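You operate a simulated robot arm through the tools that you are given. There is no shell and no other tool. Be economical: measure what you need, move in short steps, check, and stop when the job is done.

You run a simulated robot arm. Do the job below in one go: nothing can be reset, and whatever is moved stays where it is left.

JOB
Turn the speed dial to slow, laminate block 57 and put it in the white tray.
Fine: the red lever goes down and stays down.

It is judged by the outcome, as a careful person would: the job done as asked, and still so three seconds after it is handed in. It fails if anything else is knocked over, pushed out of place, dropped, spilled or broken.

ROBOT AND FRAMES
A 7-joint arm with a two-finger parallel gripper, fixed in place. Base frame: the origin is at the foot of the arm, x ahead of it, y to its left, z up; the work surface is at about z = 900. Units: mm, degrees, N and s.
With the tool pointing down near the work surface it reaches from about 240 to 680 mm from the base axis. Its first joint turns from -66.0 to 66.0 degrees. Payload 2.4 kg.
Tool frame: the origin (TCP) lies between the finger pads and is the grasp point; the fingertips stand 30 mm ahead of it; z points along the fingers, y is the line along which they close. Largest opening 94 mm; finger width 28, thickness 10; the body of the gripper, 50 by 96 mm, starts 55 mm behind the TCP.
Orientation is told as [roll, pitch, yaw] about the base's x, y, z axes, in that order, counted from this pose: with the fingers straight down and closing along the base's y, the tool's x points along the base's -x, its y along +y and its z along -z.

CONTROLS
- The arm moves only by the tool servo_tool. Its argument "plan" is one flat list of numbers, 6 for each row, row after row: the shift along the base's x, y, z in units of 20 mm (1.0 is 20 mm), then the turn, a rotation vector about the base's x, y, z in units of 8 degrees (1.0 is 8 degrees). In form: [tx, ty, tz, ax, ay, az, tx, ty, tz, ax, ay, az, ...]. A call has 1 to 10 rows; each row shifts and turns the commanded pose from where the row before left it. "grip" is the opening, from 0 (shut) to 1 (fully open), set as the call begins (left out, the last holds). A call with a number of a shift or a turn outside -1 to 1 is refused whole. A row lasts 0.2 s, in which the tool goes at most 50 mm and 8.6 degrees; a call with a longer step from one row to the next is refused whole, and so is a gripper value outside its range. Where a pose cannot be reached the arm comes as near as it can. A force on the tool above 40 N (or 10 N above the force at the start of the call, whichever is more), or a blocked arm, ends the call early, and 0.2 s more pass. The fingers move at their own pace (about 153 mm/s each) and stop on an object; they squeeze with about 31 N. The grip force told is the motor's: it shows also when the fingers shut on nothing. Time passes only in rows, and 0.2 s behind the last, so rows that do not move let the fingers close. It gives the time, the measured TCP pose, the force on the tool (base axes), the opening and the grip force at its end, in the units of the frame above (readings bear some noise).
- Cameras (640 x 400 px; columns grow to the right, rows downward): "scene" is fixed at [48.2, 482.6, 1441]; the picture's right is [-0.63, -0.77, 0.00], its down [-0.46, 0.38, -0.81] and it looks along [0.62, -0.51, -0.59] (base axes); focal length 245 px, centre (320, 200). "wrist" rides on the gripper at [76, 14, -103] in the tool frame; the picture's right is [-0.18, 0.98, 0.00], its down [-0.75, -0.14, -0.64] and it looks along [-0.63, -0.12, 0.77] (tool axes); focal length 243 px, centre (320, 200). There is no depth. A picture from a camera that has moved, and an enlarged one, comes with that camera's place and axes in the base frame and with its lens.
- camera(camera): a new picture of that camera. It takes no simulated time.
- zoom(camera, box): a new picture of the part [left, top, right, bottom] of that camera's present view, enlarged. It takes no simulated time.
- job_done(): hands the job in; it is judged then, once.

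Work in short steps. Places have to be worked out from the pictures, the camera data and where the tool is seen: move nearer, look again, correct. Check each grasp and each placing, and mend what went wrong. You have 120 turns and 76 pictures in all, those below and enlarged ones among them. Open the gripper and draw the arm clear of the work before you hand the job in, unless the task says otherwise; then end with one line.

The tools are called as a command line: name --argument value ..., lists and objects as JSON in quotes. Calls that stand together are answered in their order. servo_tool: Moves the arm, as the interface text tells. Its arguments: {"type":"object","properties":{"plan":{"type":"array","items":{"type":"number"}},"grip":{"type":"number"}},"required":["plan"]} The other tools are called the same way: camera (camera) takes a picture; zoom (camera, box) takes an enlarged picture of a part of a camera's view; job_done () hands the job in.

At the start:

```text
clock: 0.0
tool_pos: [394.4, 167.1, 1282.7]
tool_rot: [0.0, 0.0, 0.0]
ft_force: [0.2, 0.0, 0.6]
gripper_width: 93.9
gripper_force: 0.0
```

scene: 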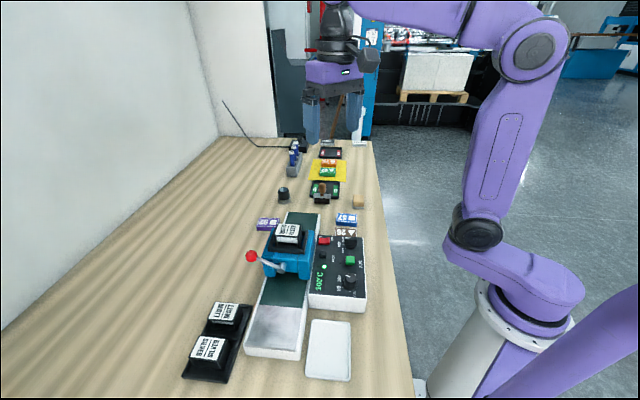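
wrist: 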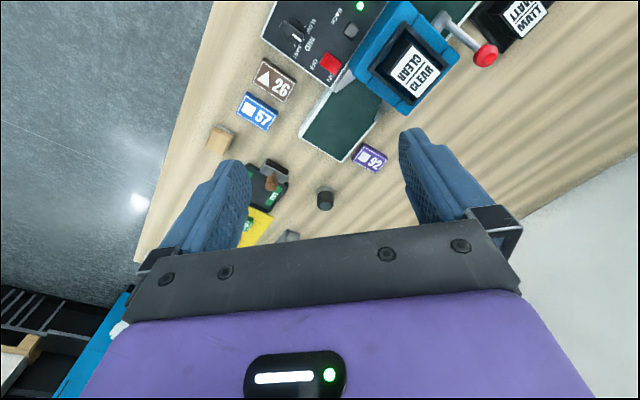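

I'll start by enlarging the machine and its panel in both views.

zoom --camera "scene" --box '[230, 190, 390, 390]'

zoom --camera "wrist" --box '[220, 0, 540, 200]'

zoom --camera "scene" --box '[240, 120, 380, 240]'

```text
2.00 times, centred on (310, 290) of scene
camera zoom: at [48.2, 482.6, 1441.0], right [-0.63, -0.77, 0.0], down [-0.46, 0.38, -0.81], along [0.62, -0.51, -0.59], focal length 490 px, centre (340, 20)
```

zoom: 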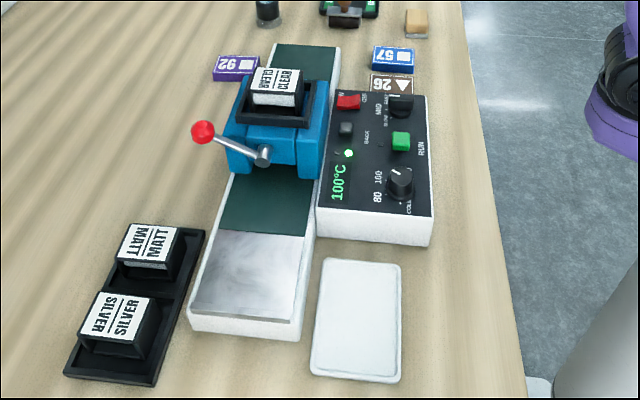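

```text
2.00 times, centred on (380, 100) of wrist
camera zoom: at [317.7, 181.0, 1385.8], right [0.18, 0.98, 0.0], down [0.75, -0.14, 0.64], along [0.63, -0.12, -0.77], focal length 485 px, centre (200, 400)
```

zoom: 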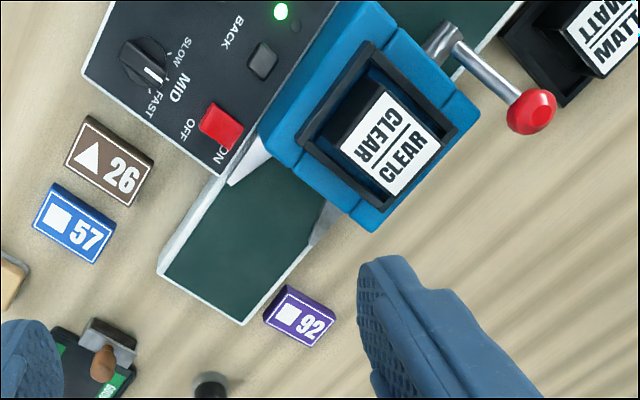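

```text
3.33 times, centred on (310, 180) of scene
camera zoom: at [48.2, 482.6, 1441.0], right [-0.63, -0.77, 0.0], down [-0.46, 0.38, -0.81], along [0.62, -0.51, -0.59], focal length 817 px, centre (353, 267)
```

zoom: 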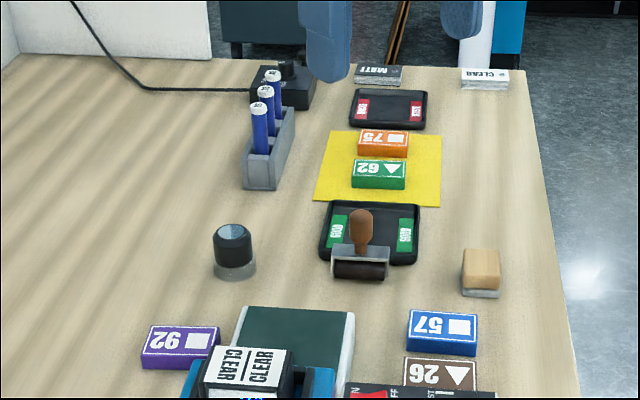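

Block 57 is at about (461, 33). The belt runs diagonally from its entry near (527, 159) to its exit near (297, 402). I'll enlarge the distant cards and the panel before moving.

zoom --camera "scene" --box '[290, 130, 390, 192]'

zoom --camera "scene" --box '[240, 220, 380, 308]'

```text
6.40 times, centred on (340, 161) of scene
camera zoom: at [48.2, 482.6, 1441.0], right [-0.63, -0.77, 0.0], down [-0.46, 0.38, -0.81], along [0.62, -0.51, -0.59], focal length 1569 px, centre (192, 450)
```

zoom: 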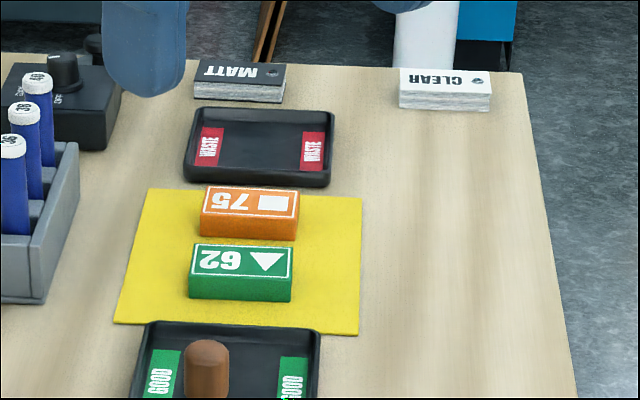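

```text
4.55 times, centred on (310, 264) of scene
camera zoom: at [48.2, 482.6, 1441.0], right [-0.63, -0.77, 0.0], down [-0.46, 0.38, -0.81], along [0.62, -0.51, -0.59], focal length 1115 px, centre (366, -91)
```

zoom: 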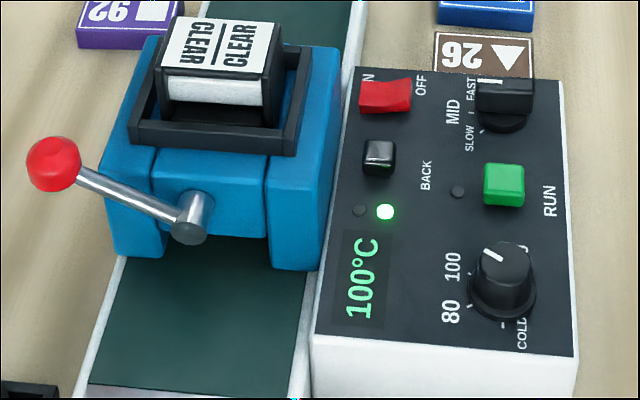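

The machine looks powered on, with its display lit and reading 100 °C. I'll bring the wrist camera over the panel, yawed -45°, staying high.

servo_tool --plan '[-0.755, 0.72, -0.8, 0, 0, -0.5625, -0.755, 0.72, -0.8, 0, 0, -0.5625, -0.755, 0.72, -0.8, 0, 0, -0.5625, -0.755, 0.72, -0.8, 0, 0, -0.5625, -0.755, 0.72, -0.8, 0, 0, -0.5625, -0.755, 0.72, -0.8, 0, 0, -0.5625, -0.755, 0.72, -0.8, 0, 0, -0.5625, -0.755, 0.72, -0.8, 0, 0, -0.5625, -0.755, 0.72, -0.8, 0, 0, -0.5625, -0.755, 0.72, -0.8, 0, 0, -0.5625]'

camera --camera "wrist"

```text
clock: 2.2
tool_pos: [243.5, 310.4, 1123.3]
tool_rot: [0.1, 0.1, -45.1]
ft_force: [-0.3, 0.0, -0.7]
gripper_width: 94.3
gripper_force: 0.1
```

```text
68 pictures are left
camera wrist: at [199.8, 374.9, 1226.8], right [0.83, 0.56, 0.0], down [0.43, -0.63, 0.64], along [0.36, -0.53, -0.77], focal length 243 px, centre (320, 200)
```

wrist: 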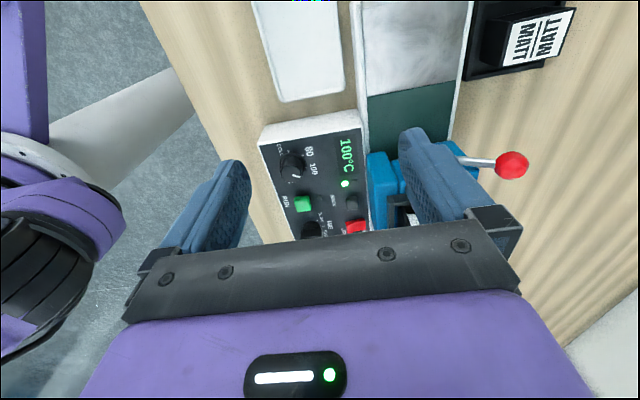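

The panel sits under the gripper. I'll shift so the camera is almost straight above it.

servo_tool --plan '[0.6, -0.88, 0, 0, 0, 0, 0.6, -0.88, 0, 0, 0, 0, 0.6, -0.88, 0, 0, 0, 0, 0.6, -0.88, 0, 0, 0, 0, 0.6, -0.88, 0, 0, 0, 0, 0.6, -0.88, 0, 0, 0, 0]'

zoom --camera "wrist" --box '[200, 0, 520, 200]'

```text
clock: 3.6
tool_pos: [314.7, 204.3, 1123.3]
tool_rot: [-0.1, 0.1, -44.9]
ft_force: [0.0, -1.2, 0.4]
gripper_width: 93.5
gripper_force: 0.1
```

```text
2.00 times, centred on (360, 100) of wrist
camera zoom: at [270.3, 268.1, 1226.3], right [0.82, 0.57, 0.0], down [0.43, -0.63, 0.64], along [0.36, -0.53, -0.77], focal length 485 px, centre (240, 400)
```

zoom: 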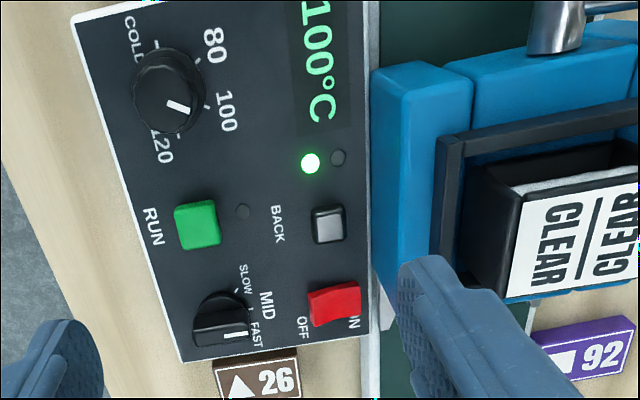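

The speed dial points at FAST. I'll enlarge it to judge the tick positions and its shape.

zoom --camera "wrist" --box '[280, 120, 400, 195]'

zoom --camera "scene" --box '[310, 220, 380, 264]'

```text
5.33 times, centred on (340, 158) of wrist
camera zoom: at [270.3, 268.1, 1226.3], right [0.82, 0.57, 0.0], down [0.43, -0.63, 0.64], along [0.36, -0.53, -0.77], focal length 1294 px, centre (213, 427)
```

zoom: 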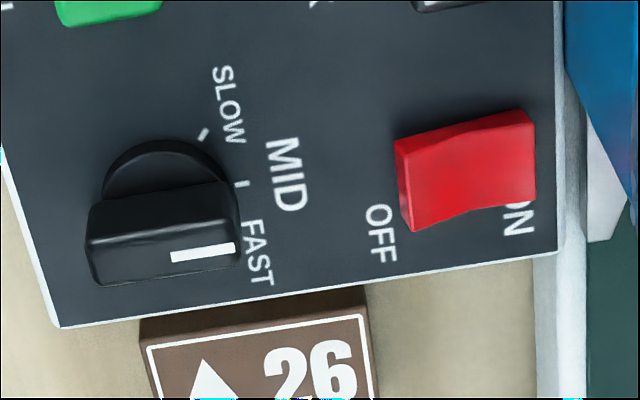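

```text
9.09 times, centred on (345, 242) of scene
camera zoom: at [48.2, 482.6, 1441.0], right [-0.63, -0.77, 0.0], down [-0.46, 0.38, -0.81], along [0.62, -0.51, -0.59], focal length 2229 px, centre (93, -182)
```

zoom: 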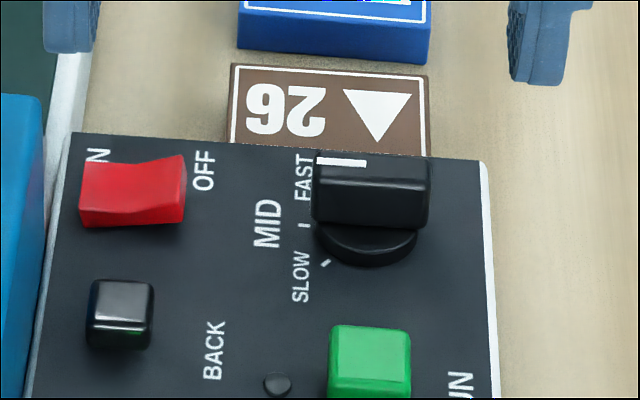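

Triangulating puts the dial axis at about (346, 137), its bar top at z≈985 and the panel top at z≈961. The pointer lies parallel to the panel edge at 45°, which is MID, and SLOW is about 50° further counter-clockwise. I'll go above it at yaw +45 so the fingers straddle the bar.

servo_tool --plan '[0.15, -0.34, 0, 0, 0, 0.94, 0.15, -0.34, 0, 0, 0, 0.94, 0.15, -0.34, 0, 0, 0, 0.94, 0.15, -0.34, 0, 0, 0, 0.94, 0.15, -0.34, 0, 0, 0, 0.94, 0.16, -0.33, 0, 0, 0, 0.94, 0.16, -0.33, 0, 0, 0, 0.94, 0.16, -0.33, 0, 0, 0, 0.94, 0.16, -0.33, 0, 0, 0, 0.94, 0.16, -0.33, 0, 0, 0, 0.94]' --grip 0.45

servo_tool --plan '[0.07, 0, -0.8, 0, 0, 0.93, 0, 0, -0.8, 0, 0, 0.93, 0, 0, -0.8, 0, 0, 0, 0, 0, -0.7, 0, 0, 0]'

camera --camera "wrist"

zoom --camera "scene" --box '[280, 180, 400, 280]'

```text
clock: 5.8
tool_pos: [346.2, 138.2, 1123.2]
tool_rot: [-0.1, 0.0, 30.4]
ft_force: [-0.4, 0.4, -0.3]
gripper_width: 42.6
gripper_force: 0.1
```

```text
clock: 6.8
tool_pos: [347.8, 138.5, 1060.7]
tool_rot: [0.0, 0.0, 45.1]
ft_force: [0.0, -0.5, 0.7]
gripper_width: 42.1
gripper_force: 0.1
```

```text
64 pictures are left
camera wrist: at [284.0, 94.7, 1164.4], right [-0.57, 0.82, 0.0], down [0.63, 0.43, 0.64], along [0.53, 0.36, -0.77], focal length 243 px, centre (320, 200)
```

wrist: 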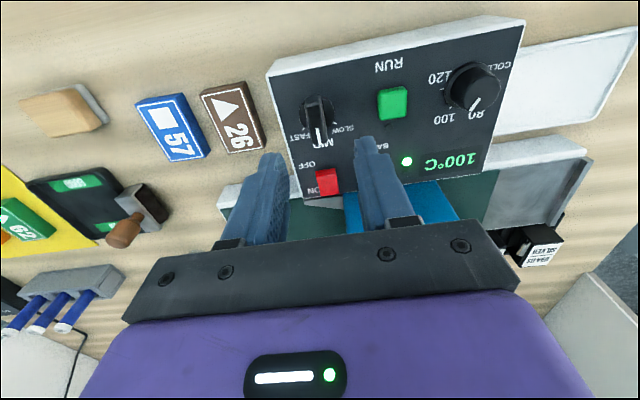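

```text
4.00 times, centred on (340, 230) of scene
camera zoom: at [48.2, 482.6, 1441.0], right [-0.63, -0.77, 0.0], down [-0.46, 0.38, -0.81], along [0.62, -0.51, -0.59], focal length 981 px, centre (240, 80)
```

zoom: 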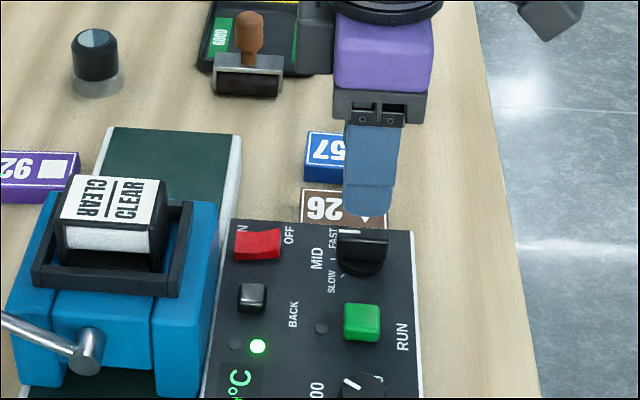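

The pointer is confirmed on MID. I'll zoom once more to re-measure the dial position from here.

zoom --camera "wrist" --box '[270, 70, 390, 145]'

```text
5.33 times, centred on (330, 108) of wrist
camera zoom: at [284.0, 94.7, 1164.4], right [-0.57, 0.82, 0.0], down [0.63, 0.43, 0.64], along [0.53, 0.36, -0.77], focal length 1294 px, centre (267, 693)
```

zoom: 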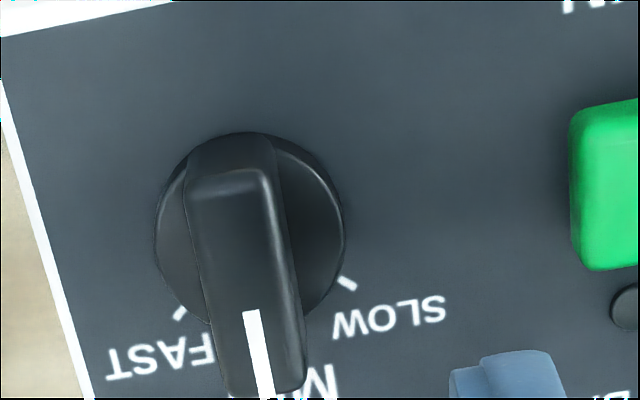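

Refined estimate: the axis is at about (346, 135), with SLOW 45° counter-clockwise of the present setting. I'll descend over the bar with the fingertips at z≈972 and close gently.

servo_tool --plan '[-0.09, -0.17, -0.74, 0, 0, 0, 0, 0, -0.74, 0, 0, 0, 0, 0, -0.74, 0, 0, 0, 0, 0, -0.74, 0, 0, 0]'

servo_tool --plan '[0, 0, 0, 0, 0, 0, 0, 0, 0, 0, 0, 0]' --grip 0

zoom --camera "wrist" --box '[240, 60, 400, 160]'

```text
clock: 7.8
tool_pos: [345.9, 134.4, 1000.7]
tool_rot: [0.0, -0.1, 45.1]
ft_force: [-0.7, -0.9, 0.7]
gripper_width: 42.1
gripper_force: 0.0
```

```text
clock: 8.4
tool_pos: [346.1, 135.4, 1000.0]
tool_rot: [-0.1, 0.0, 45.1]
ft_force: [0.6, -1.3, -7.3]
gripper_width: 12.7
gripper_force: 45.1
```

```text
4.00 times, centred on (320, 110) of wrist
camera zoom: at [282.6, 90.2, 1103.8], right [-0.57, 0.82, 0.0], down [0.63, 0.43, 0.64], along [0.53, 0.36, -0.77], focal length 970 px, centre (320, 560)
```

zoom: 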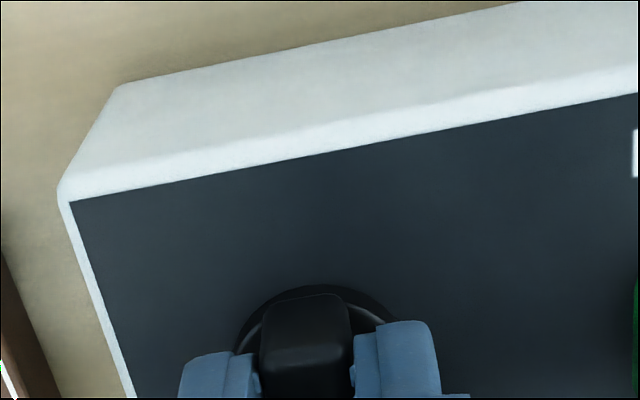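

The fingers hold the bar at 12.7 mm. I'll turn it 45° counter-clockwise.

servo_tool --plan '[0, 0, 0, 0, 0, 0.7, 0, 0, 0, 0, 0, 0.7, 0, 0, 0, 0, 0, 0.7, 0, 0, 0, 0, 0, 0.7, 0, 0, 0, 0, 0, 0.7, 0, 0, 0, 0, 0, 0.7, 0, 0, 0, 0, 0, 0.7, 0, 0, 0, 0, 0, 0.72]'

```text
clock: 10.2
tool_pos: [348.3, 133.7, 1001.1]
tool_rot: [-0.2, 0.0, 90.2]
ft_force: [26.0, -15.3, -8.9]
gripper_width: 13.1
gripper_force: 44.9
```

It turned with some side load. I'll open, rise and check the pointer.

servo_tool --plan '[0, 0, 0, 0, 0, 0, 0, 0, 0, 0, 0, 0]' --grip 0.45

servo_tool --plan '[0, 0, 0.9, 0, 0, 0, 0, 0, 0.9, 0, 0, 0, 0, 0, 0.9, 0, 0, 0, 0, 0, 0.9, 0, 0, 0]'

camera --camera "wrist"

zoom --camera "scene" --box '[310, 220, 380, 264]'

```text
clock: 10.8
tool_pos: [345.6, 134.9, 1000.5]
tool_rot: [0.1, 0.0, 90.1]
ft_force: [-0.1, 0.0, 0.4]
gripper_width: 42.3
gripper_force: 0.0
```

```text
clock: 11.8
tool_pos: [346.3, 135.3, 1074.4]
tool_rot: [0.0, 0.1, 90.1]
ft_force: [-1.3, -0.1, -0.3]
gripper_width: 42.2
gripper_force: 0.0
```

```text
60 pictures are left
camera wrist: at [330.6, 58.4, 1178.1], right [-0.98, 0.18, 0.0], down [0.14, 0.75, 0.64], along [0.12, 0.63, -0.77], focal length 243 px, centre (320, 200)
```

wrist: 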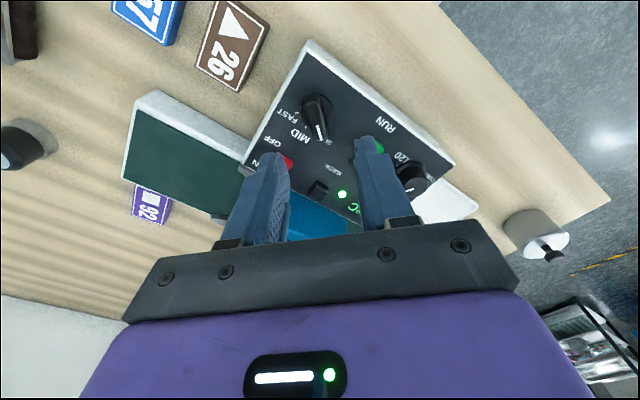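

```text
9.09 times, centred on (345, 242) of scene
camera zoom: at [48.2, 482.6, 1441.0], right [-0.63, -0.77, 0.0], down [-0.46, 0.38, -0.81], along [0.62, -0.51, -0.59], focal length 2229 px, centre (93, -182)
```

zoom: 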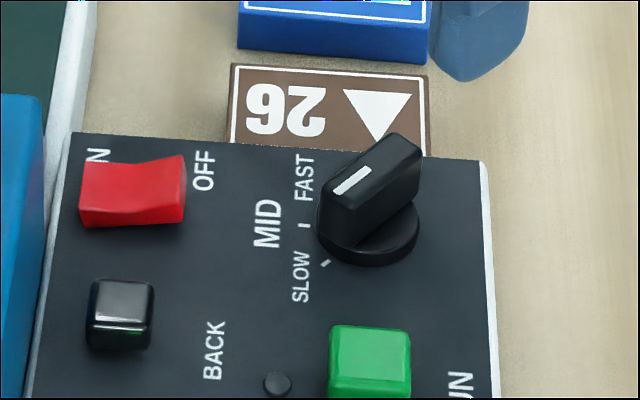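

The pointer is on SLOW. Next I'll move above block 57 at yaw +45, gripper open, to measure it.

servo_tool --plan '[0.82, -0.73, 0.2, 0, 0, -0.8, 0.82, -0.73, 0.2, 0, 0, -0.8, 0.82, -0.73, 0.2, 0, 0, -0.8, 0.82, -0.73, 0, 0, 0, -0.8, 0.82, -0.73, 0, 0, 0, -0.8, 0.82, -0.73, 0, 0, 0, -0.8, 0.82, -0.73, 0, 0, 0, -0.83]' --grip 0.8

camera --camera "wrist"

```text
clock: 13.4
tool_pos: [462.0, 32.5, 1086.3]
tool_rot: [0.0, -0.1, 44.8]
ft_force: [0.3, -0.7, -0.5]
gripper_width: 75.2
gripper_force: 0.0
```

```text
58 pictures are left
camera wrist: at [397.3, -12.2, 1188.4], right [-0.56, 0.83, 0.0], down [0.63, 0.43, 0.64], along [0.53, 0.36, -0.77], focal length 243 px, centre (320, 200)
```

wrist: 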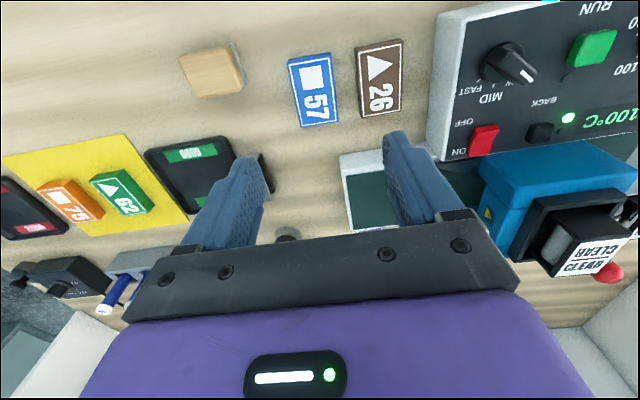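

zoom --camera "wrist" --box '[260, 30, 420, 130]'

```text
4.00 times, centred on (340, 80) of wrist
camera zoom: at [397.3, -12.2, 1188.4], right [-0.56, 0.83, 0.0], down [0.63, 0.43, 0.64], along [0.53, 0.36, -0.77], focal length 970 px, centre (240, 680)
```

zoom: 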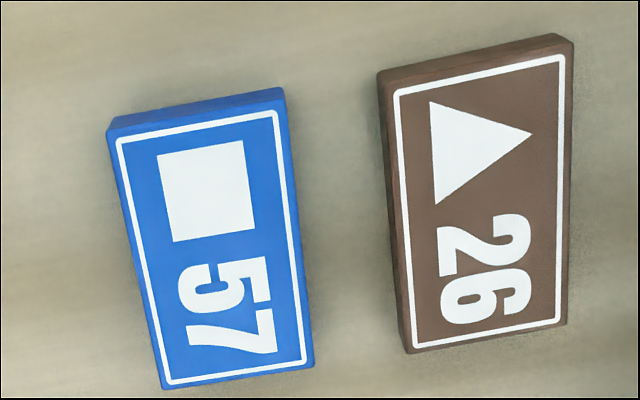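

Block 57 measures about 65×42 mm with its top at z≈917, centred near (465.5, 26.5) with its long axis at 44°. The gap to block 26 is about 28 mm, so I'll open to 58 mm and descend.

servo_tool --plan '[0.175, -0.3, -0.94, 0, 0, -0.1, 0, 0, -0.94, 0, 0, 0, 0, 0, -0.94, 0, 0, 0, 0, 0, -0.94, 0, 0, 0, 0, 0, -0.94, 0, 0, 0, 0, 0, -0.94, 0, 0, 0, 0, 0, -0.94, 0, 0, 0]' --grip 0.62

camera --camera "wrist"

zoom --camera "scene" --box '[310, 190, 390, 240]'

```text
clock: 15.0
tool_pos: [463.3, 26.4, 952.3]
tool_rot: [0.0, 0.0, 44.1]
ft_force: [0.2, -0.5, 0.1]
gripper_width: 58.6
gripper_force: 0.1
```

```text
56 pictures are left
camera wrist: at [398.7, -16.8, 1056.5], right [-0.55, 0.83, 0.0], down [0.64, 0.42, 0.64], along [0.53, 0.36, -0.77], focal length 243 px, centre (320, 200)
```

wrist: 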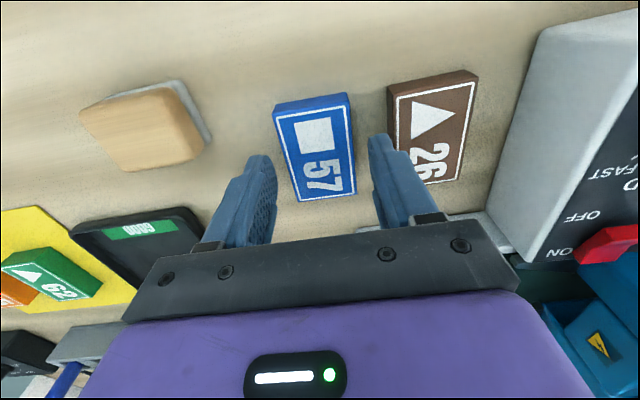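

```text
8.00 times, centred on (350, 215) of scene
camera zoom: at [48.2, 482.6, 1441.0], right [-0.63, -0.77, 0.0], down [-0.46, 0.38, -0.81], along [0.62, -0.51, -0.59], focal length 1962 px, centre (80, 80)
```

zoom: 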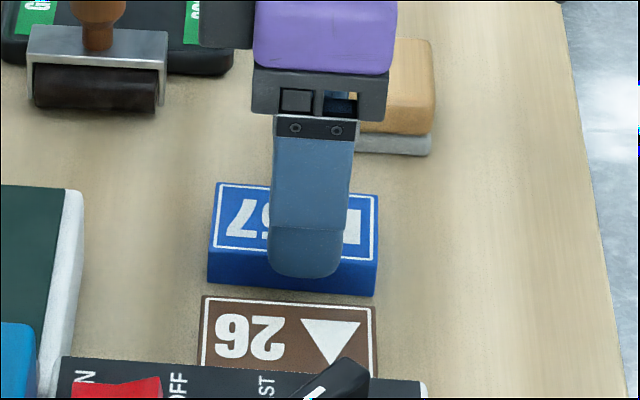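

The fingers straddle the block cleanly. I'll go down the last 19 mm and close.

servo_tool --plan '[0.08, 0, -0.5, 0, 0, 0, 0, 0, -0.45, 0, 0, 0]'

servo_tool --plan '[0, 0, 0, 0, 0, 0, 0, 0, 0, 0, 0, 0]' --grip 0

servo_tool --plan '[0, 0, 0.9, 0, 0, 0, 0, 0, 0.9, 0, 0, 0, 0, 0, 0.9, 0, 0, 0, 0, 0, 0.9, 0, 0, 0, 0, 0, 0.9, 0, 0, 0, 0, 0, 0.9, 0, 0, 0]'

camera --camera "wrist"

```text
clock: 15.6
tool_pos: [465.9, 26.1, 933.5]
tool_rot: [0.0, 0.0, 44.2]
ft_force: [-0.6, -0.6, 0.1]
gripper_width: 58.3
gripper_force: 0.1
```

```text
clock: 16.2
tool_pos: [466.2, 25.8, 934.5]
tool_rot: [0.0, 0.0, 44.2]
ft_force: [-0.2, 0.3, 0.0]
gripper_width: 43.8
gripper_force: 30.8
```

```text
clock: 17.6
tool_pos: [466.2, 26.7, 1042.7]
tool_rot: [0.1, 0.0, 44.2]
ft_force: [-0.7, 0.5, -0.1]
gripper_width: 0.0
gripper_force: 31.0
```

```text
54 pictures are left
camera wrist: at [401.5, -16.8, 1145.9], right [-0.55, 0.83, 0.0], down [0.64, 0.42, 0.64], along [0.53, 0.36, -0.77], focal length 243 px, centre (320, 200)
```

wrist: 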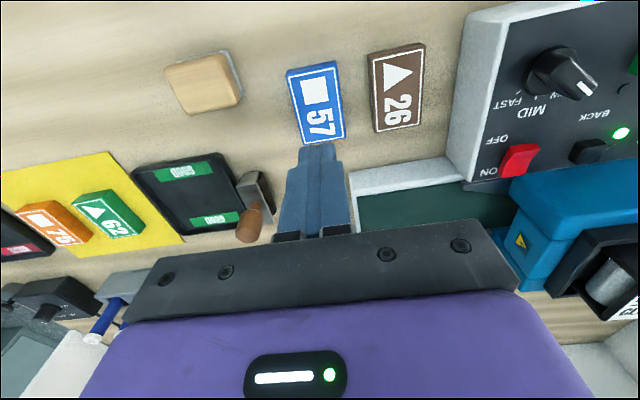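

The block slipped out and is still on the table. I'll check its pose, then grip it lower and lift more slowly.

zoom --camera "wrist" --box '[260, 30, 420, 150]'

zoom --camera "scene" --box '[310, 190, 390, 240]'

```text
3.33 times, centred on (340, 90) of wrist
camera zoom: at [401.5, -16.8, 1145.9], right [-0.55, 0.83, 0.0], down [0.64, 0.42, 0.64], along [0.53, 0.36, -0.77], focal length 809 px, centre (253, 567)
```

zoom: 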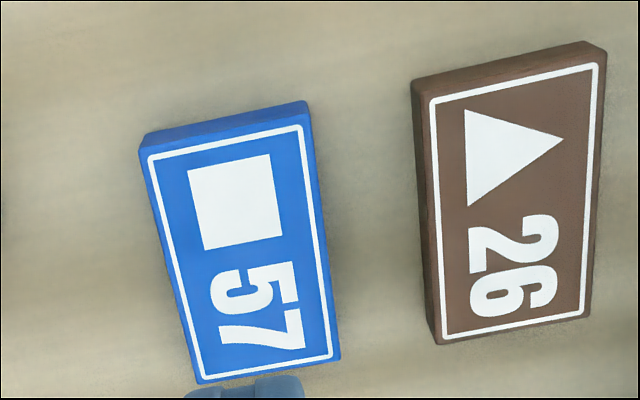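

```text
8.00 times, centred on (350, 215) of scene
camera zoom: at [48.2, 482.6, 1441.0], right [-0.63, -0.77, 0.0], down [-0.46, 0.38, -0.81], along [0.62, -0.51, -0.59], focal length 1962 px, centre (80, 80)
```

zoom: 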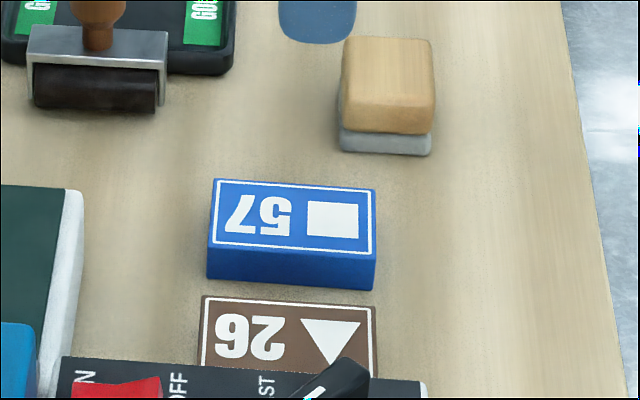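

The block hasn't moved. I'll retry with the tips almost on the table (TCP z≈931), allow a longer squeeze and lift slowly.

servo_tool --plan '[0, 0, -0.94, 0, 0, 0, 0, 0, -0.94, 0, 0, 0, 0, 0, -0.94, 0, 0, 0, 0, 0, -0.94, 0, 0, 0, 0, 0, -0.8, 0, 0, 0, 0, 0, -0.5, 0, 0, 0, 0, 0, -0.45, 0, 0, 0]' --grip 0.62

servo_tool --plan '[0, 0, 0, 0, 0, 0, 0, 0, 0, 0, 0, 0, 0, 0, 0, 0, 0, 0]' --grip 0

zoom --camera "scene" --box '[310, 190, 390, 240]'

```text
clock: 19.2
tool_pos: [465.9, 27.4, 931.7]
tool_rot: [0.0, 0.0, 44.3]
ft_force: [0.1, 0.3, 0.1]
gripper_width: 58.3
gripper_force: 0.0
```

```text
clock: 20.0
tool_pos: [465.0, 27.4, 932.5]
tool_rot: [0.0, 0.0, 44.2]
ft_force: [0.4, -0.7, 0.0]
gripper_width: 44.0
gripper_force: 31.3
```

```text
8.00 times, centred on (350, 215) of scene
camera zoom: at [48.2, 482.6, 1441.0], right [-0.63, -0.77, 0.0], down [-0.46, 0.38, -0.81], along [0.62, -0.51, -0.59], focal length 1962 px, centre (80, 80)
```

zoom: 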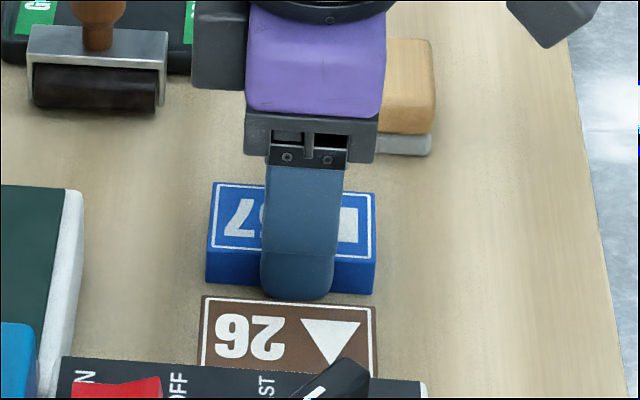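

Holding at 44 mm. I'll lift in small steps.

servo_tool --plan '[0, 0, 0.15, 0, 0, 0, 0, 0, 0.15, 0, 0, 0, 0, 0, 0.2, 0, 0, 0, 0, 0, 0.25, 0, 0, 0]'

zoom --camera "scene" --box '[310, 190, 390, 240]'

```text
clock: 21.0
tool_pos: [466.7, 27.2, 947.3]
tool_rot: [0.0, 0.0, 44.2]
ft_force: [-0.3, 0.5, -0.6]
gripper_width: 43.8
gripper_force: 30.9
```

```text
8.00 times, centred on (350, 215) of scene
camera zoom: at [48.2, 482.6, 1441.0], right [-0.63, -0.77, 0.0], down [-0.46, 0.38, -0.81], along [0.62, -0.51, -0.59], focal length 1962 px, centre (80, 80)
```

zoom: 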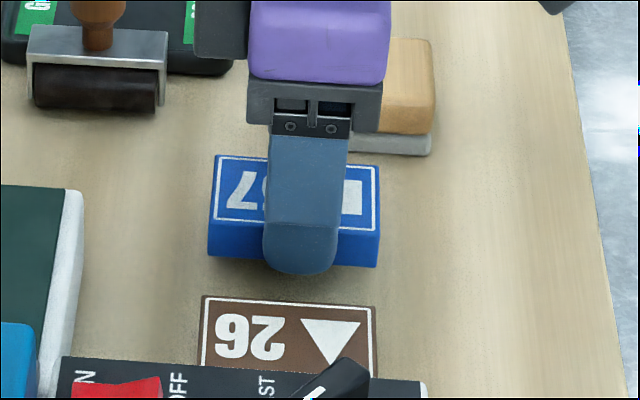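

It's held now. I'll continue up gently to z≈1025.

servo_tool --plan '[0, 0, 0.3, 0, 0, 0, 0, 0, 0.4, 0, 0, 0, 0, 0, 0.5, 0, 0, 0, 0, 0, 0.5, 0, 0, 0, 0, 0, 0.5, 0, 0, 0, 0, 0, 0.5, 0, 0, 0, 0, 0, 0.5, 0, 0, 0, 0, 0, 0.4, 0, 0, 0, 0, 0, 0.2, 0, 0, 0]'

camera --camera "wrist"

zoom --camera "scene" --box '[250, 180, 350, 243]'

```text
clock: 23.0
tool_pos: [465.8, 26.0, 1024.6]
tool_rot: [0.0, 0.1, 44.2]
ft_force: [-0.4, 0.1, 0.5]
gripper_width: 43.8
gripper_force: 32.0
```

```text
49 pictures are left
camera wrist: at [401.4, -17.1, 1127.9], right [-0.55, 0.83, 0.0], down [0.64, 0.42, 0.64], along [0.53, 0.36, -0.77], focal length 243 px, centre (320, 200)
```

wrist: 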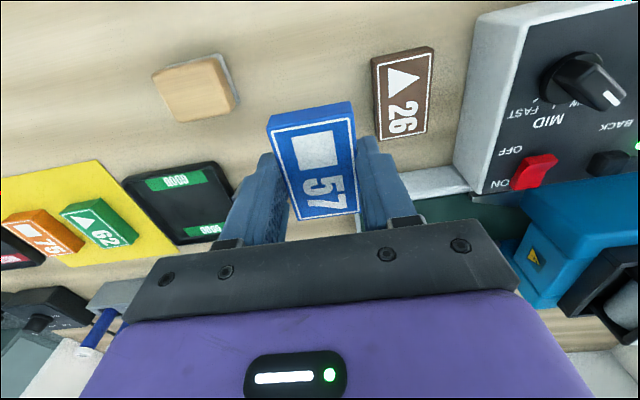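

```text
6.35 times, centred on (300, 212) of scene
camera zoom: at [48.2, 482.6, 1441.0], right [-0.63, -0.77, 0.0], down [-0.46, 0.38, -0.81], along [0.62, -0.51, -0.59], focal length 1557 px, centre (447, 127)
```

zoom: 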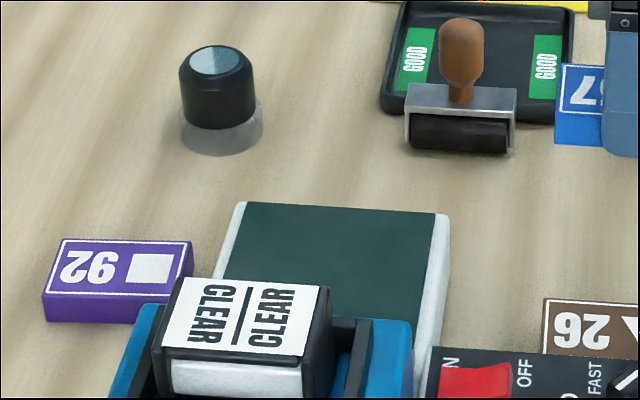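

The belt top comes out at z≈950, about 95 mm wide, with its entry end midway at (544, 143). The gap under the press looks to be about 60 mm, narrower than the block's 65 mm length. The block should therefore go through lengthwise, so I'll turn to yaw 135 while moving near the entry, and look.

servo_tool --plan '[0.2, 0.1, 0.4, 0, 0, 0.5, 0.4, 0.3, 0.4, 0, 0, 0.9, 0.5, 0.5, 0.4, 0, 0, 1.0, 0.5, 0.5, 0.4, 0, 0, 1.0, 0.5, 0.5, 0.2, 0, 0, 1.0, 0.5, 0.5, 0, 0, 0, 1.0, 0.5, 0.5, 0, 0, 0, 1.0, 0.5, 0.5, 0, 0, 0, 1.0, 0.4, 0.5, 0, 0, 0, 1.0, 0.3, 0.3, 0, 0, 0, 1.0]'

servo_tool --plan '[0, 0, 0, 0, 0, 1.0, 0, 0, 0, 0, 0, 0.7, 0, 0, 0, 0, 0, 0.3]'

camera --camera "wrist"

```text
clock: 25.2
tool_pos: [551.8, 111.1, 1060.8]
tool_rot: [0.0, 0.0, 119.7]
ft_force: [1.6, -0.4, 0.4]
gripper_width: 44.0
gripper_force: 30.9
```

```text
clock: 26.0
tool_pos: [551.5, 110.7, 1059.8]
tool_rot: [0.0, 0.0, 135.5]
ft_force: [0.3, -0.5, -0.4]
gripper_width: 43.9
gripper_force: 31.0
```

```text
47 pictures are left
camera wrist: at [596.4, 47.6, 1163.4], right [-0.82, -0.57, 0.0], down [-0.44, 0.63, 0.64], along [-0.37, 0.53, -0.77], focal length 243 px, centre (320, 200)
```

wrist: 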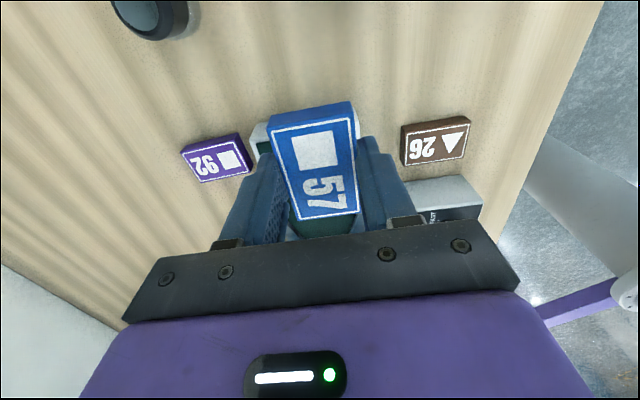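

The camera can't see past the block, so I'll rely on the measurements. I'll move over the belt centre, about 55 mm in from the end, at (505.5, 180.5), and check from the scene camera.

servo_tool --plan '[-0.3, 0.4, 0, 0, 0, 0, -0.5, 0.7, 0, 0, 0, 0, -0.5, 0.8, -0.3, 0, 0, 0, -0.5, 0.8, -0.5, 0, 0, 0, -0.3, 0.5, -0.5, 0, 0, 0, -0.2, 0.3, -0.5, 0, 0, 0]'

zoom --camera "scene" --box '[240, 150, 380, 240]'

camera --camera "wrist"

```text
clock: 27.4
tool_pos: [506.1, 182.2, 1023.4]
tool_rot: [-0.1, 0.0, 135.4]
ft_force: [0.5, -0.2, -0.9]
gripper_width: 44.0
gripper_force: 30.9
```

```text
4.44 times, centred on (310, 195) of scene
camera zoom: at [48.2, 482.6, 1441.0], right [-0.63, -0.77, 0.0], down [-0.46, 0.38, -0.81], along [0.62, -0.51, -0.59], focal length 1090 px, centre (364, 222)
```

zoom: 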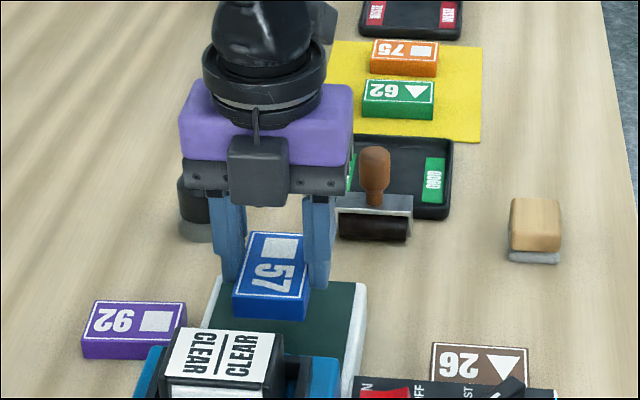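

```text
45 pictures are left
camera wrist: at [550.0, 118.5, 1126.5], right [-0.82, -0.57, 0.0], down [-0.44, 0.63, 0.64], along [-0.37, 0.53, -0.77], focal length 243 px, centre (320, 200)
```

wrist: 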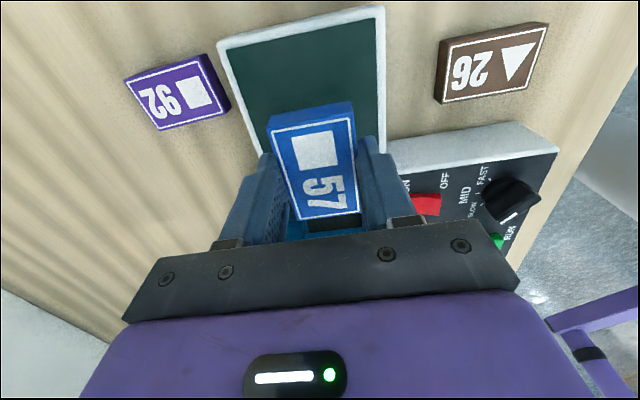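

The block is centred across the belt to within about 1 mm. I'll lower it to just above the belt, then ease down until contact.

servo_tool --plan '[0, 0, -0.5, 0, 0, 0, 0, 0, -0.6, 0, 0, 0, 0, 0, -0.5, 0, 0, 0, 0, 0, -0.2, 0, 0, 0]'

zoom --camera "scene" --box '[240, 150, 380, 240]'

```text
clock: 28.4
tool_pos: [505.2, 180.9, 986.9]
tool_rot: [0.0, 0.0, 135.5]
ft_force: [-0.1, -0.7, -0.7]
gripper_width: 44.0
gripper_force: 30.9
```

```text
4.44 times, centred on (310, 195) of scene
camera zoom: at [48.2, 482.6, 1441.0], right [-0.63, -0.77, 0.0], down [-0.46, 0.38, -0.81], along [0.62, -0.51, -0.59], focal length 1090 px, centre (364, 222)
```

zoom: 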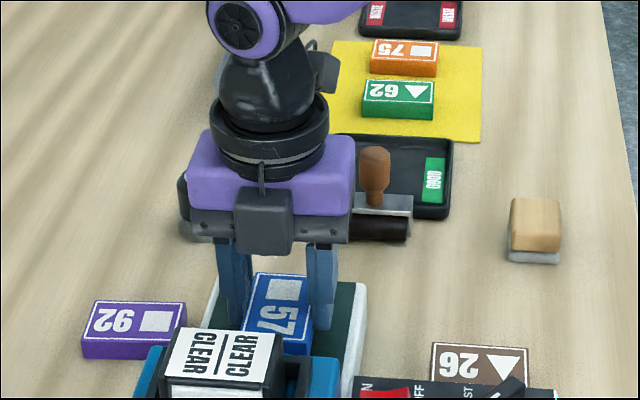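

servo_tool --plan '[0, 0, -0.1, 0, 0, 0, 0, 0, -0.1, 0, 0, 0, 0, 0, -0.1, 0, 0, 0]'

```text
clock: 29.2
tool_pos: [507.0, 180.3, 980.6]
tool_rot: [0.0, 0.0, 135.4]
ft_force: [0.6, 0.1, -0.8]
gripper_width: 43.9
gripper_force: 30.9
```

No contact force yet, so I'll keep easing down.

servo_tool --plan '[0, 0, -0.1, 0, 0, 0, 0, 0, -0.1, 0, 0, 0]'

zoom --camera "scene" --box '[270, 190, 350, 240]'

```text
clock: 29.8
tool_pos: [504.1, 181.2, 977.5]
tool_rot: [0.0, 0.0, 135.4]
ft_force: [-0.6, 0.5, 3.4]
gripper_width: 43.9
gripper_force: 31.1
```

```text
8.00 times, centred on (310, 215) of scene
camera zoom: at [48.1, 482.6, 1441.0], right [-0.63, -0.77, 0.0], down [-0.46, 0.38, -0.81], along [0.62, -0.51, -0.59], focal length 1962 px, centre (400, 80)
```

zoom: 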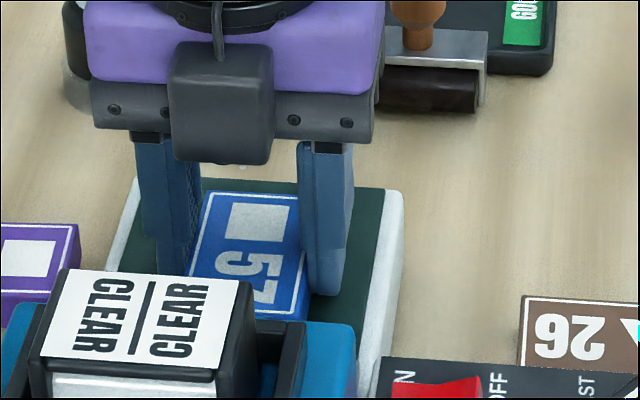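

There is contact (3.4 N). I'll release with a moderate opening and rise.

servo_tool --plan '[0, 0, 0, 0, 0, 0, 0, 0, 0, 0, 0, 0]' --grip 0.64

servo_tool --plan '[0, 0, 0.4, 0, 0, 0, 0, 0, 0.8, 0, 0, 0, 0, 0, 0.9, 0, 0, 0, 0.2, -0.2, 0.9, 0, 0, 0, 0.5, -0.5, 0.9, 0, 0, 0, 0.5, -0.5, 0.9, 0, 0, 0, 0.5, -0.5, 0.5, 0, 0, 0, 0.5, -0.5, 0, 0, 0, 0]'

camera --camera "wrist"

zoom --camera "scene" --box '[240, 190, 380, 280]'

```text
clock: 30.4
tool_pos: [506.0, 181.7, 978.4]
tool_rot: [0.0, 0.1, 135.4]
ft_force: [0.5, -1.0, -0.3]
gripper_width: 60.2
gripper_force: 0.1
```

```text
clock: 32.2
tool_pos: [549.4, 137.0, 1082.1]
tool_rot: [0.1, 0.1, 135.4]
ft_force: [-0.1, -0.4, 0.4]
gripper_width: 60.4
gripper_force: 0.1
```

```text
42 pictures are left
camera wrist: at [594.5, 72.8, 1185.8], right [-0.82, -0.57, 0.0], down [-0.44, 0.63, 0.64], along [-0.37, 0.53, -0.77], focal length 243 px, centre (320, 200)
```

wrist: 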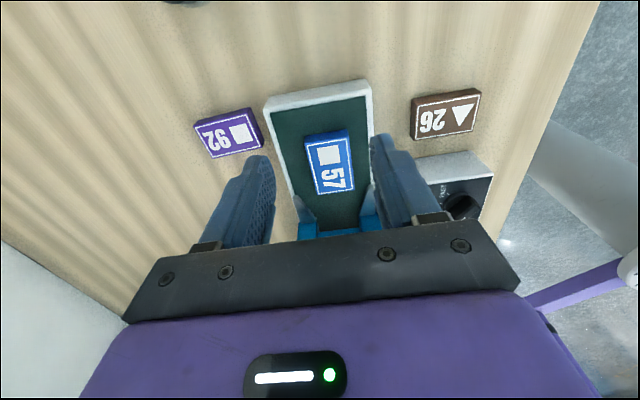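

```text
4.44 times, centred on (310, 235) of scene
camera zoom: at [48.2, 482.6, 1441.0], right [-0.63, -0.77, 0.0], down [-0.46, 0.38, -0.81], along [0.62, -0.51, -0.59], focal length 1090 px, centre (364, 44)
```

zoom: 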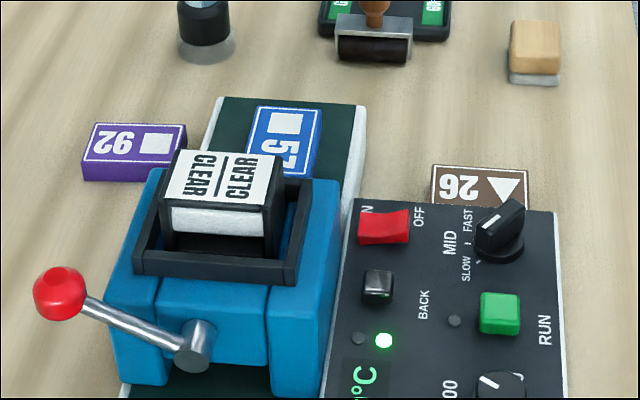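

The block lies straight on the belt. I'll take a closer look at the entry and opening.

zoom --camera "wrist" --box '[240, 60, 420, 250]'

```text
2.11 times, centred on (330, 155) of wrist
camera zoom: at [594.5, 72.8, 1185.8], right [-0.82, -0.57, 0.0], down [-0.44, 0.63, 0.64], along [-0.37, 0.53, -0.77], focal length 511 px, centre (299, 295)
```

zoom: 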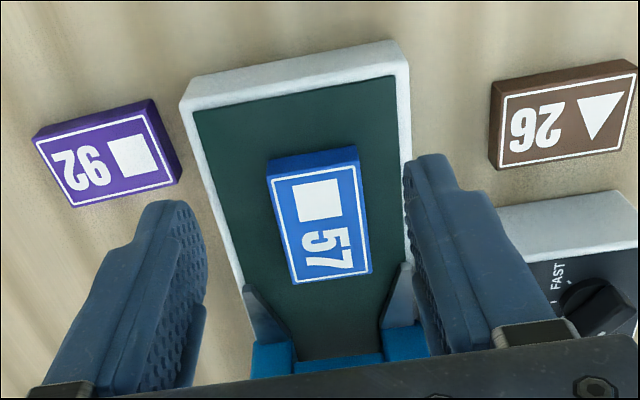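

The funnel throat is about 50 mm, so lengthwise (42 mm) was the right choice. Next is the lever: its ball is near (412, 374, 1033) and its pivot near (371, 328, 995). I'll go above it with the fingers shut.

servo_tool --plan '[0, 0, 1, 0, 0, 0, 0, 0, 0.9, 0, 0, 0, -0.5, 0.9, 0, 0, 0, 0, -0.5, 0.9, 0, 0, 0, 0, -0.5, 0.9, 0, 0, 0, 0, -0.5, 0.9, 0, 0, 0, 0, -0.5, 0.9, 0, 0, 0, 0, -0.5, 0.9, 0, 0, 0, 0, -0.5, 0.9, 0, 0, 0, 0, -0.5, 0.9, 0, 0, 0, 0]' --grip 0

servo_tool --plan '[-0.5, 0.9, 0, 0, 0, 0, -0.5, 0.9, 0, 0, 0, 0, -0.5, 0.9, 0, 0, 0, 0, -0.6, 0.9, 0, 0, 0, 0, -0.6, 0.9, 0, 0, 0, 0, 0, 0.3, 0, 0, 0, 0]'

camera --camera "wrist"

zoom --camera "scene" --box '[200, 180, 360, 300]'

```text
clock: 34.4
tool_pos: [469.6, 282.3, 1122.9]
tool_rot: [0.0, 0.1, 135.5]
ft_force: [-0.5, -0.2, 0.0]
gripper_width: 0.0
gripper_force: 31.2
```

```text
clock: 35.8
tool_pos: [416.0, 379.0, 1122.9]
tool_rot: [0.0, 0.0, 135.3]
ft_force: [0.0, -0.3, 0.5]
gripper_width: 0.0
gripper_force: 31.1
```

```text
39 pictures are left
camera wrist: at [460.6, 314.1, 1225.7], right [-0.82, -0.57, 0.0], down [-0.44, 0.63, 0.64], along [-0.37, 0.53, -0.77], focal length 243 px, centre (320, 200)
```

wrist: 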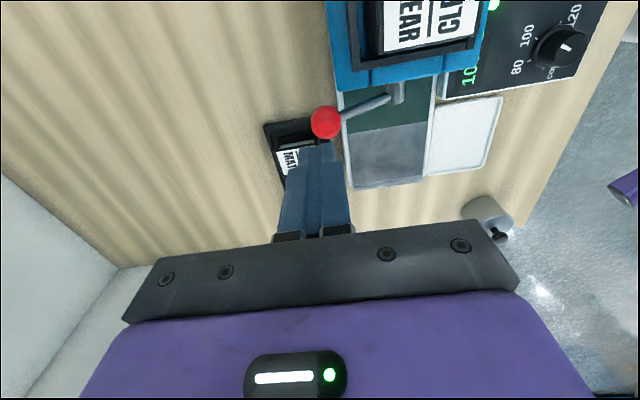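

```text
3.33 times, centred on (280, 240) of scene
camera zoom: at [48.2, 482.6, 1441.0], right [-0.63, -0.77, 0.0], down [-0.46, 0.38, -0.81], along [0.62, -0.51, -0.59], focal length 817 px, centre (453, 67)
```

zoom: 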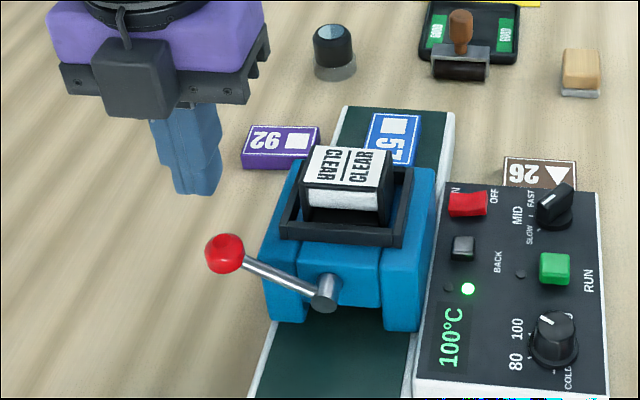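

The ball is confirmed at (411, 376, 1033), directly beneath the fingers. I'll go down and push, watching the force.

servo_tool --plan '[0, 0, -0.9, 0, 0, 0, 0, 0, -0.9, 0, 0, 0, 0, 0, -0.4, 0, 0, 0, 0, 0, -0.4, 0, 0, 0, 0, 0, -0.4, 0, 0, 0, 0, 0, -0.4, 0, 0, 0, 0, 0, -0.4, 0, 0, 0]'

zoom --camera "scene" --box '[200, 180, 360, 300]'

```text
clock: 37.4
tool_pos: [415.8, 376.7, 1044.8]
tool_rot: [0.0, 0.0, 135.5]
ft_force: [0.6, -0.2, 0.6]
gripper_width: 0.0
gripper_force: 31.1
```

```text
3.33 times, centred on (280, 240) of scene
camera zoom: at [48.2, 482.6, 1441.0], right [-0.63, -0.77, 0.0], down [-0.46, 0.38, -0.81], along [0.62, -0.51, -0.59], focal length 817 px, centre (453, 67)
```

zoom: 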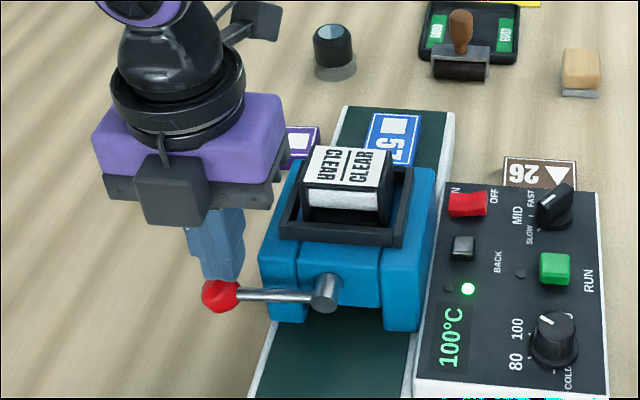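

The lever follows easily. I'll continue down.

servo_tool --plan '[0, 0, -0.4, 0, 0, 0, 0, 0, -0.4, 0, 0, 0, 0, 0, -0.4, 0, 0, 0, 0, 0, -0.4, 0, 0, 0, 0, 0, -0.4, 0, 0, 0, 0, 0, -0.4, 0, 0, 0]'

zoom --camera "scene" --box '[200, 180, 360, 300]'

```text
clock: 38.1
tool_pos: [415.1, 376.8, 1034.2]
tool_rot: [-0.5, 0.0, 135.4]
ft_force: [-6.0, -6.8, 18.5]
gripper_width: 0.0
gripper_force: 31.1
stopped in row 3: the force on the tool passed its limit (the readings are from after the stop); the commanded pose is now the measured one
```

```text
3.33 times, centred on (280, 240) of scene
camera zoom: at [47.7, 482.2, 1441.1], right [-0.63, -0.77, 0.0], down [-0.46, 0.38, -0.81], along [0.62, -0.51, -0.59], focal length 817 px, centre (453, 67)
```

zoom: 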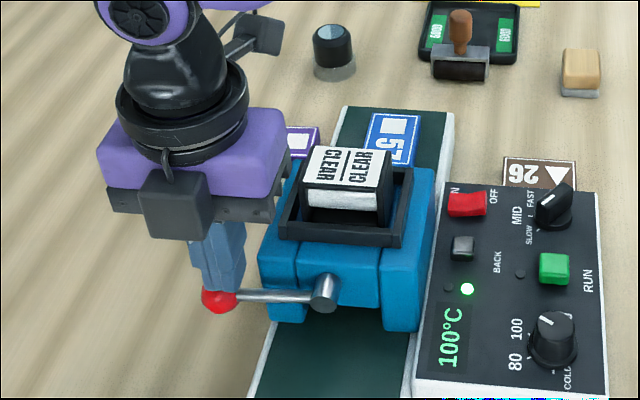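

The lever is at its lower stop, about horizontal. I'll lift off and see whether it stays there.

servo_tool --plan '[0, 0, 0.5, 0, 0, 0, 0, 0, 0.9, 0, 0, 0, 0, 0, 0.9, 0, 0, 0, 0, 0, 0.9, 0, 0, 0, 0, 0, 0.9, 0, 0, 0]'

zoom --camera "scene" --box '[200, 180, 360, 300]'

```text
clock: 39.3
tool_pos: [415.2, 377.2, 1114.1]
tool_rot: [-0.5, 0.0, 135.4]
ft_force: [0.1, 0.1, 0.2]
gripper_width: 0.2
gripper_force: 30.6
```

```text
3.33 times, centred on (280, 240) of scene
camera zoom: at [48.2, 482.6, 1441.0], right [-0.63, -0.77, 0.0], down [-0.46, 0.38, -0.81], along [0.62, -0.51, -0.59], focal length 817 px, centre (453, 67)
```

zoom: 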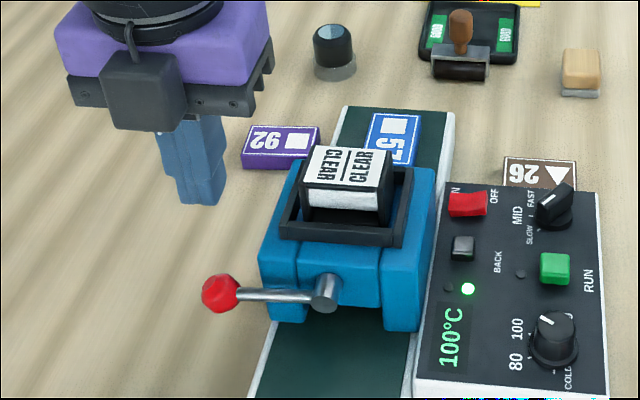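

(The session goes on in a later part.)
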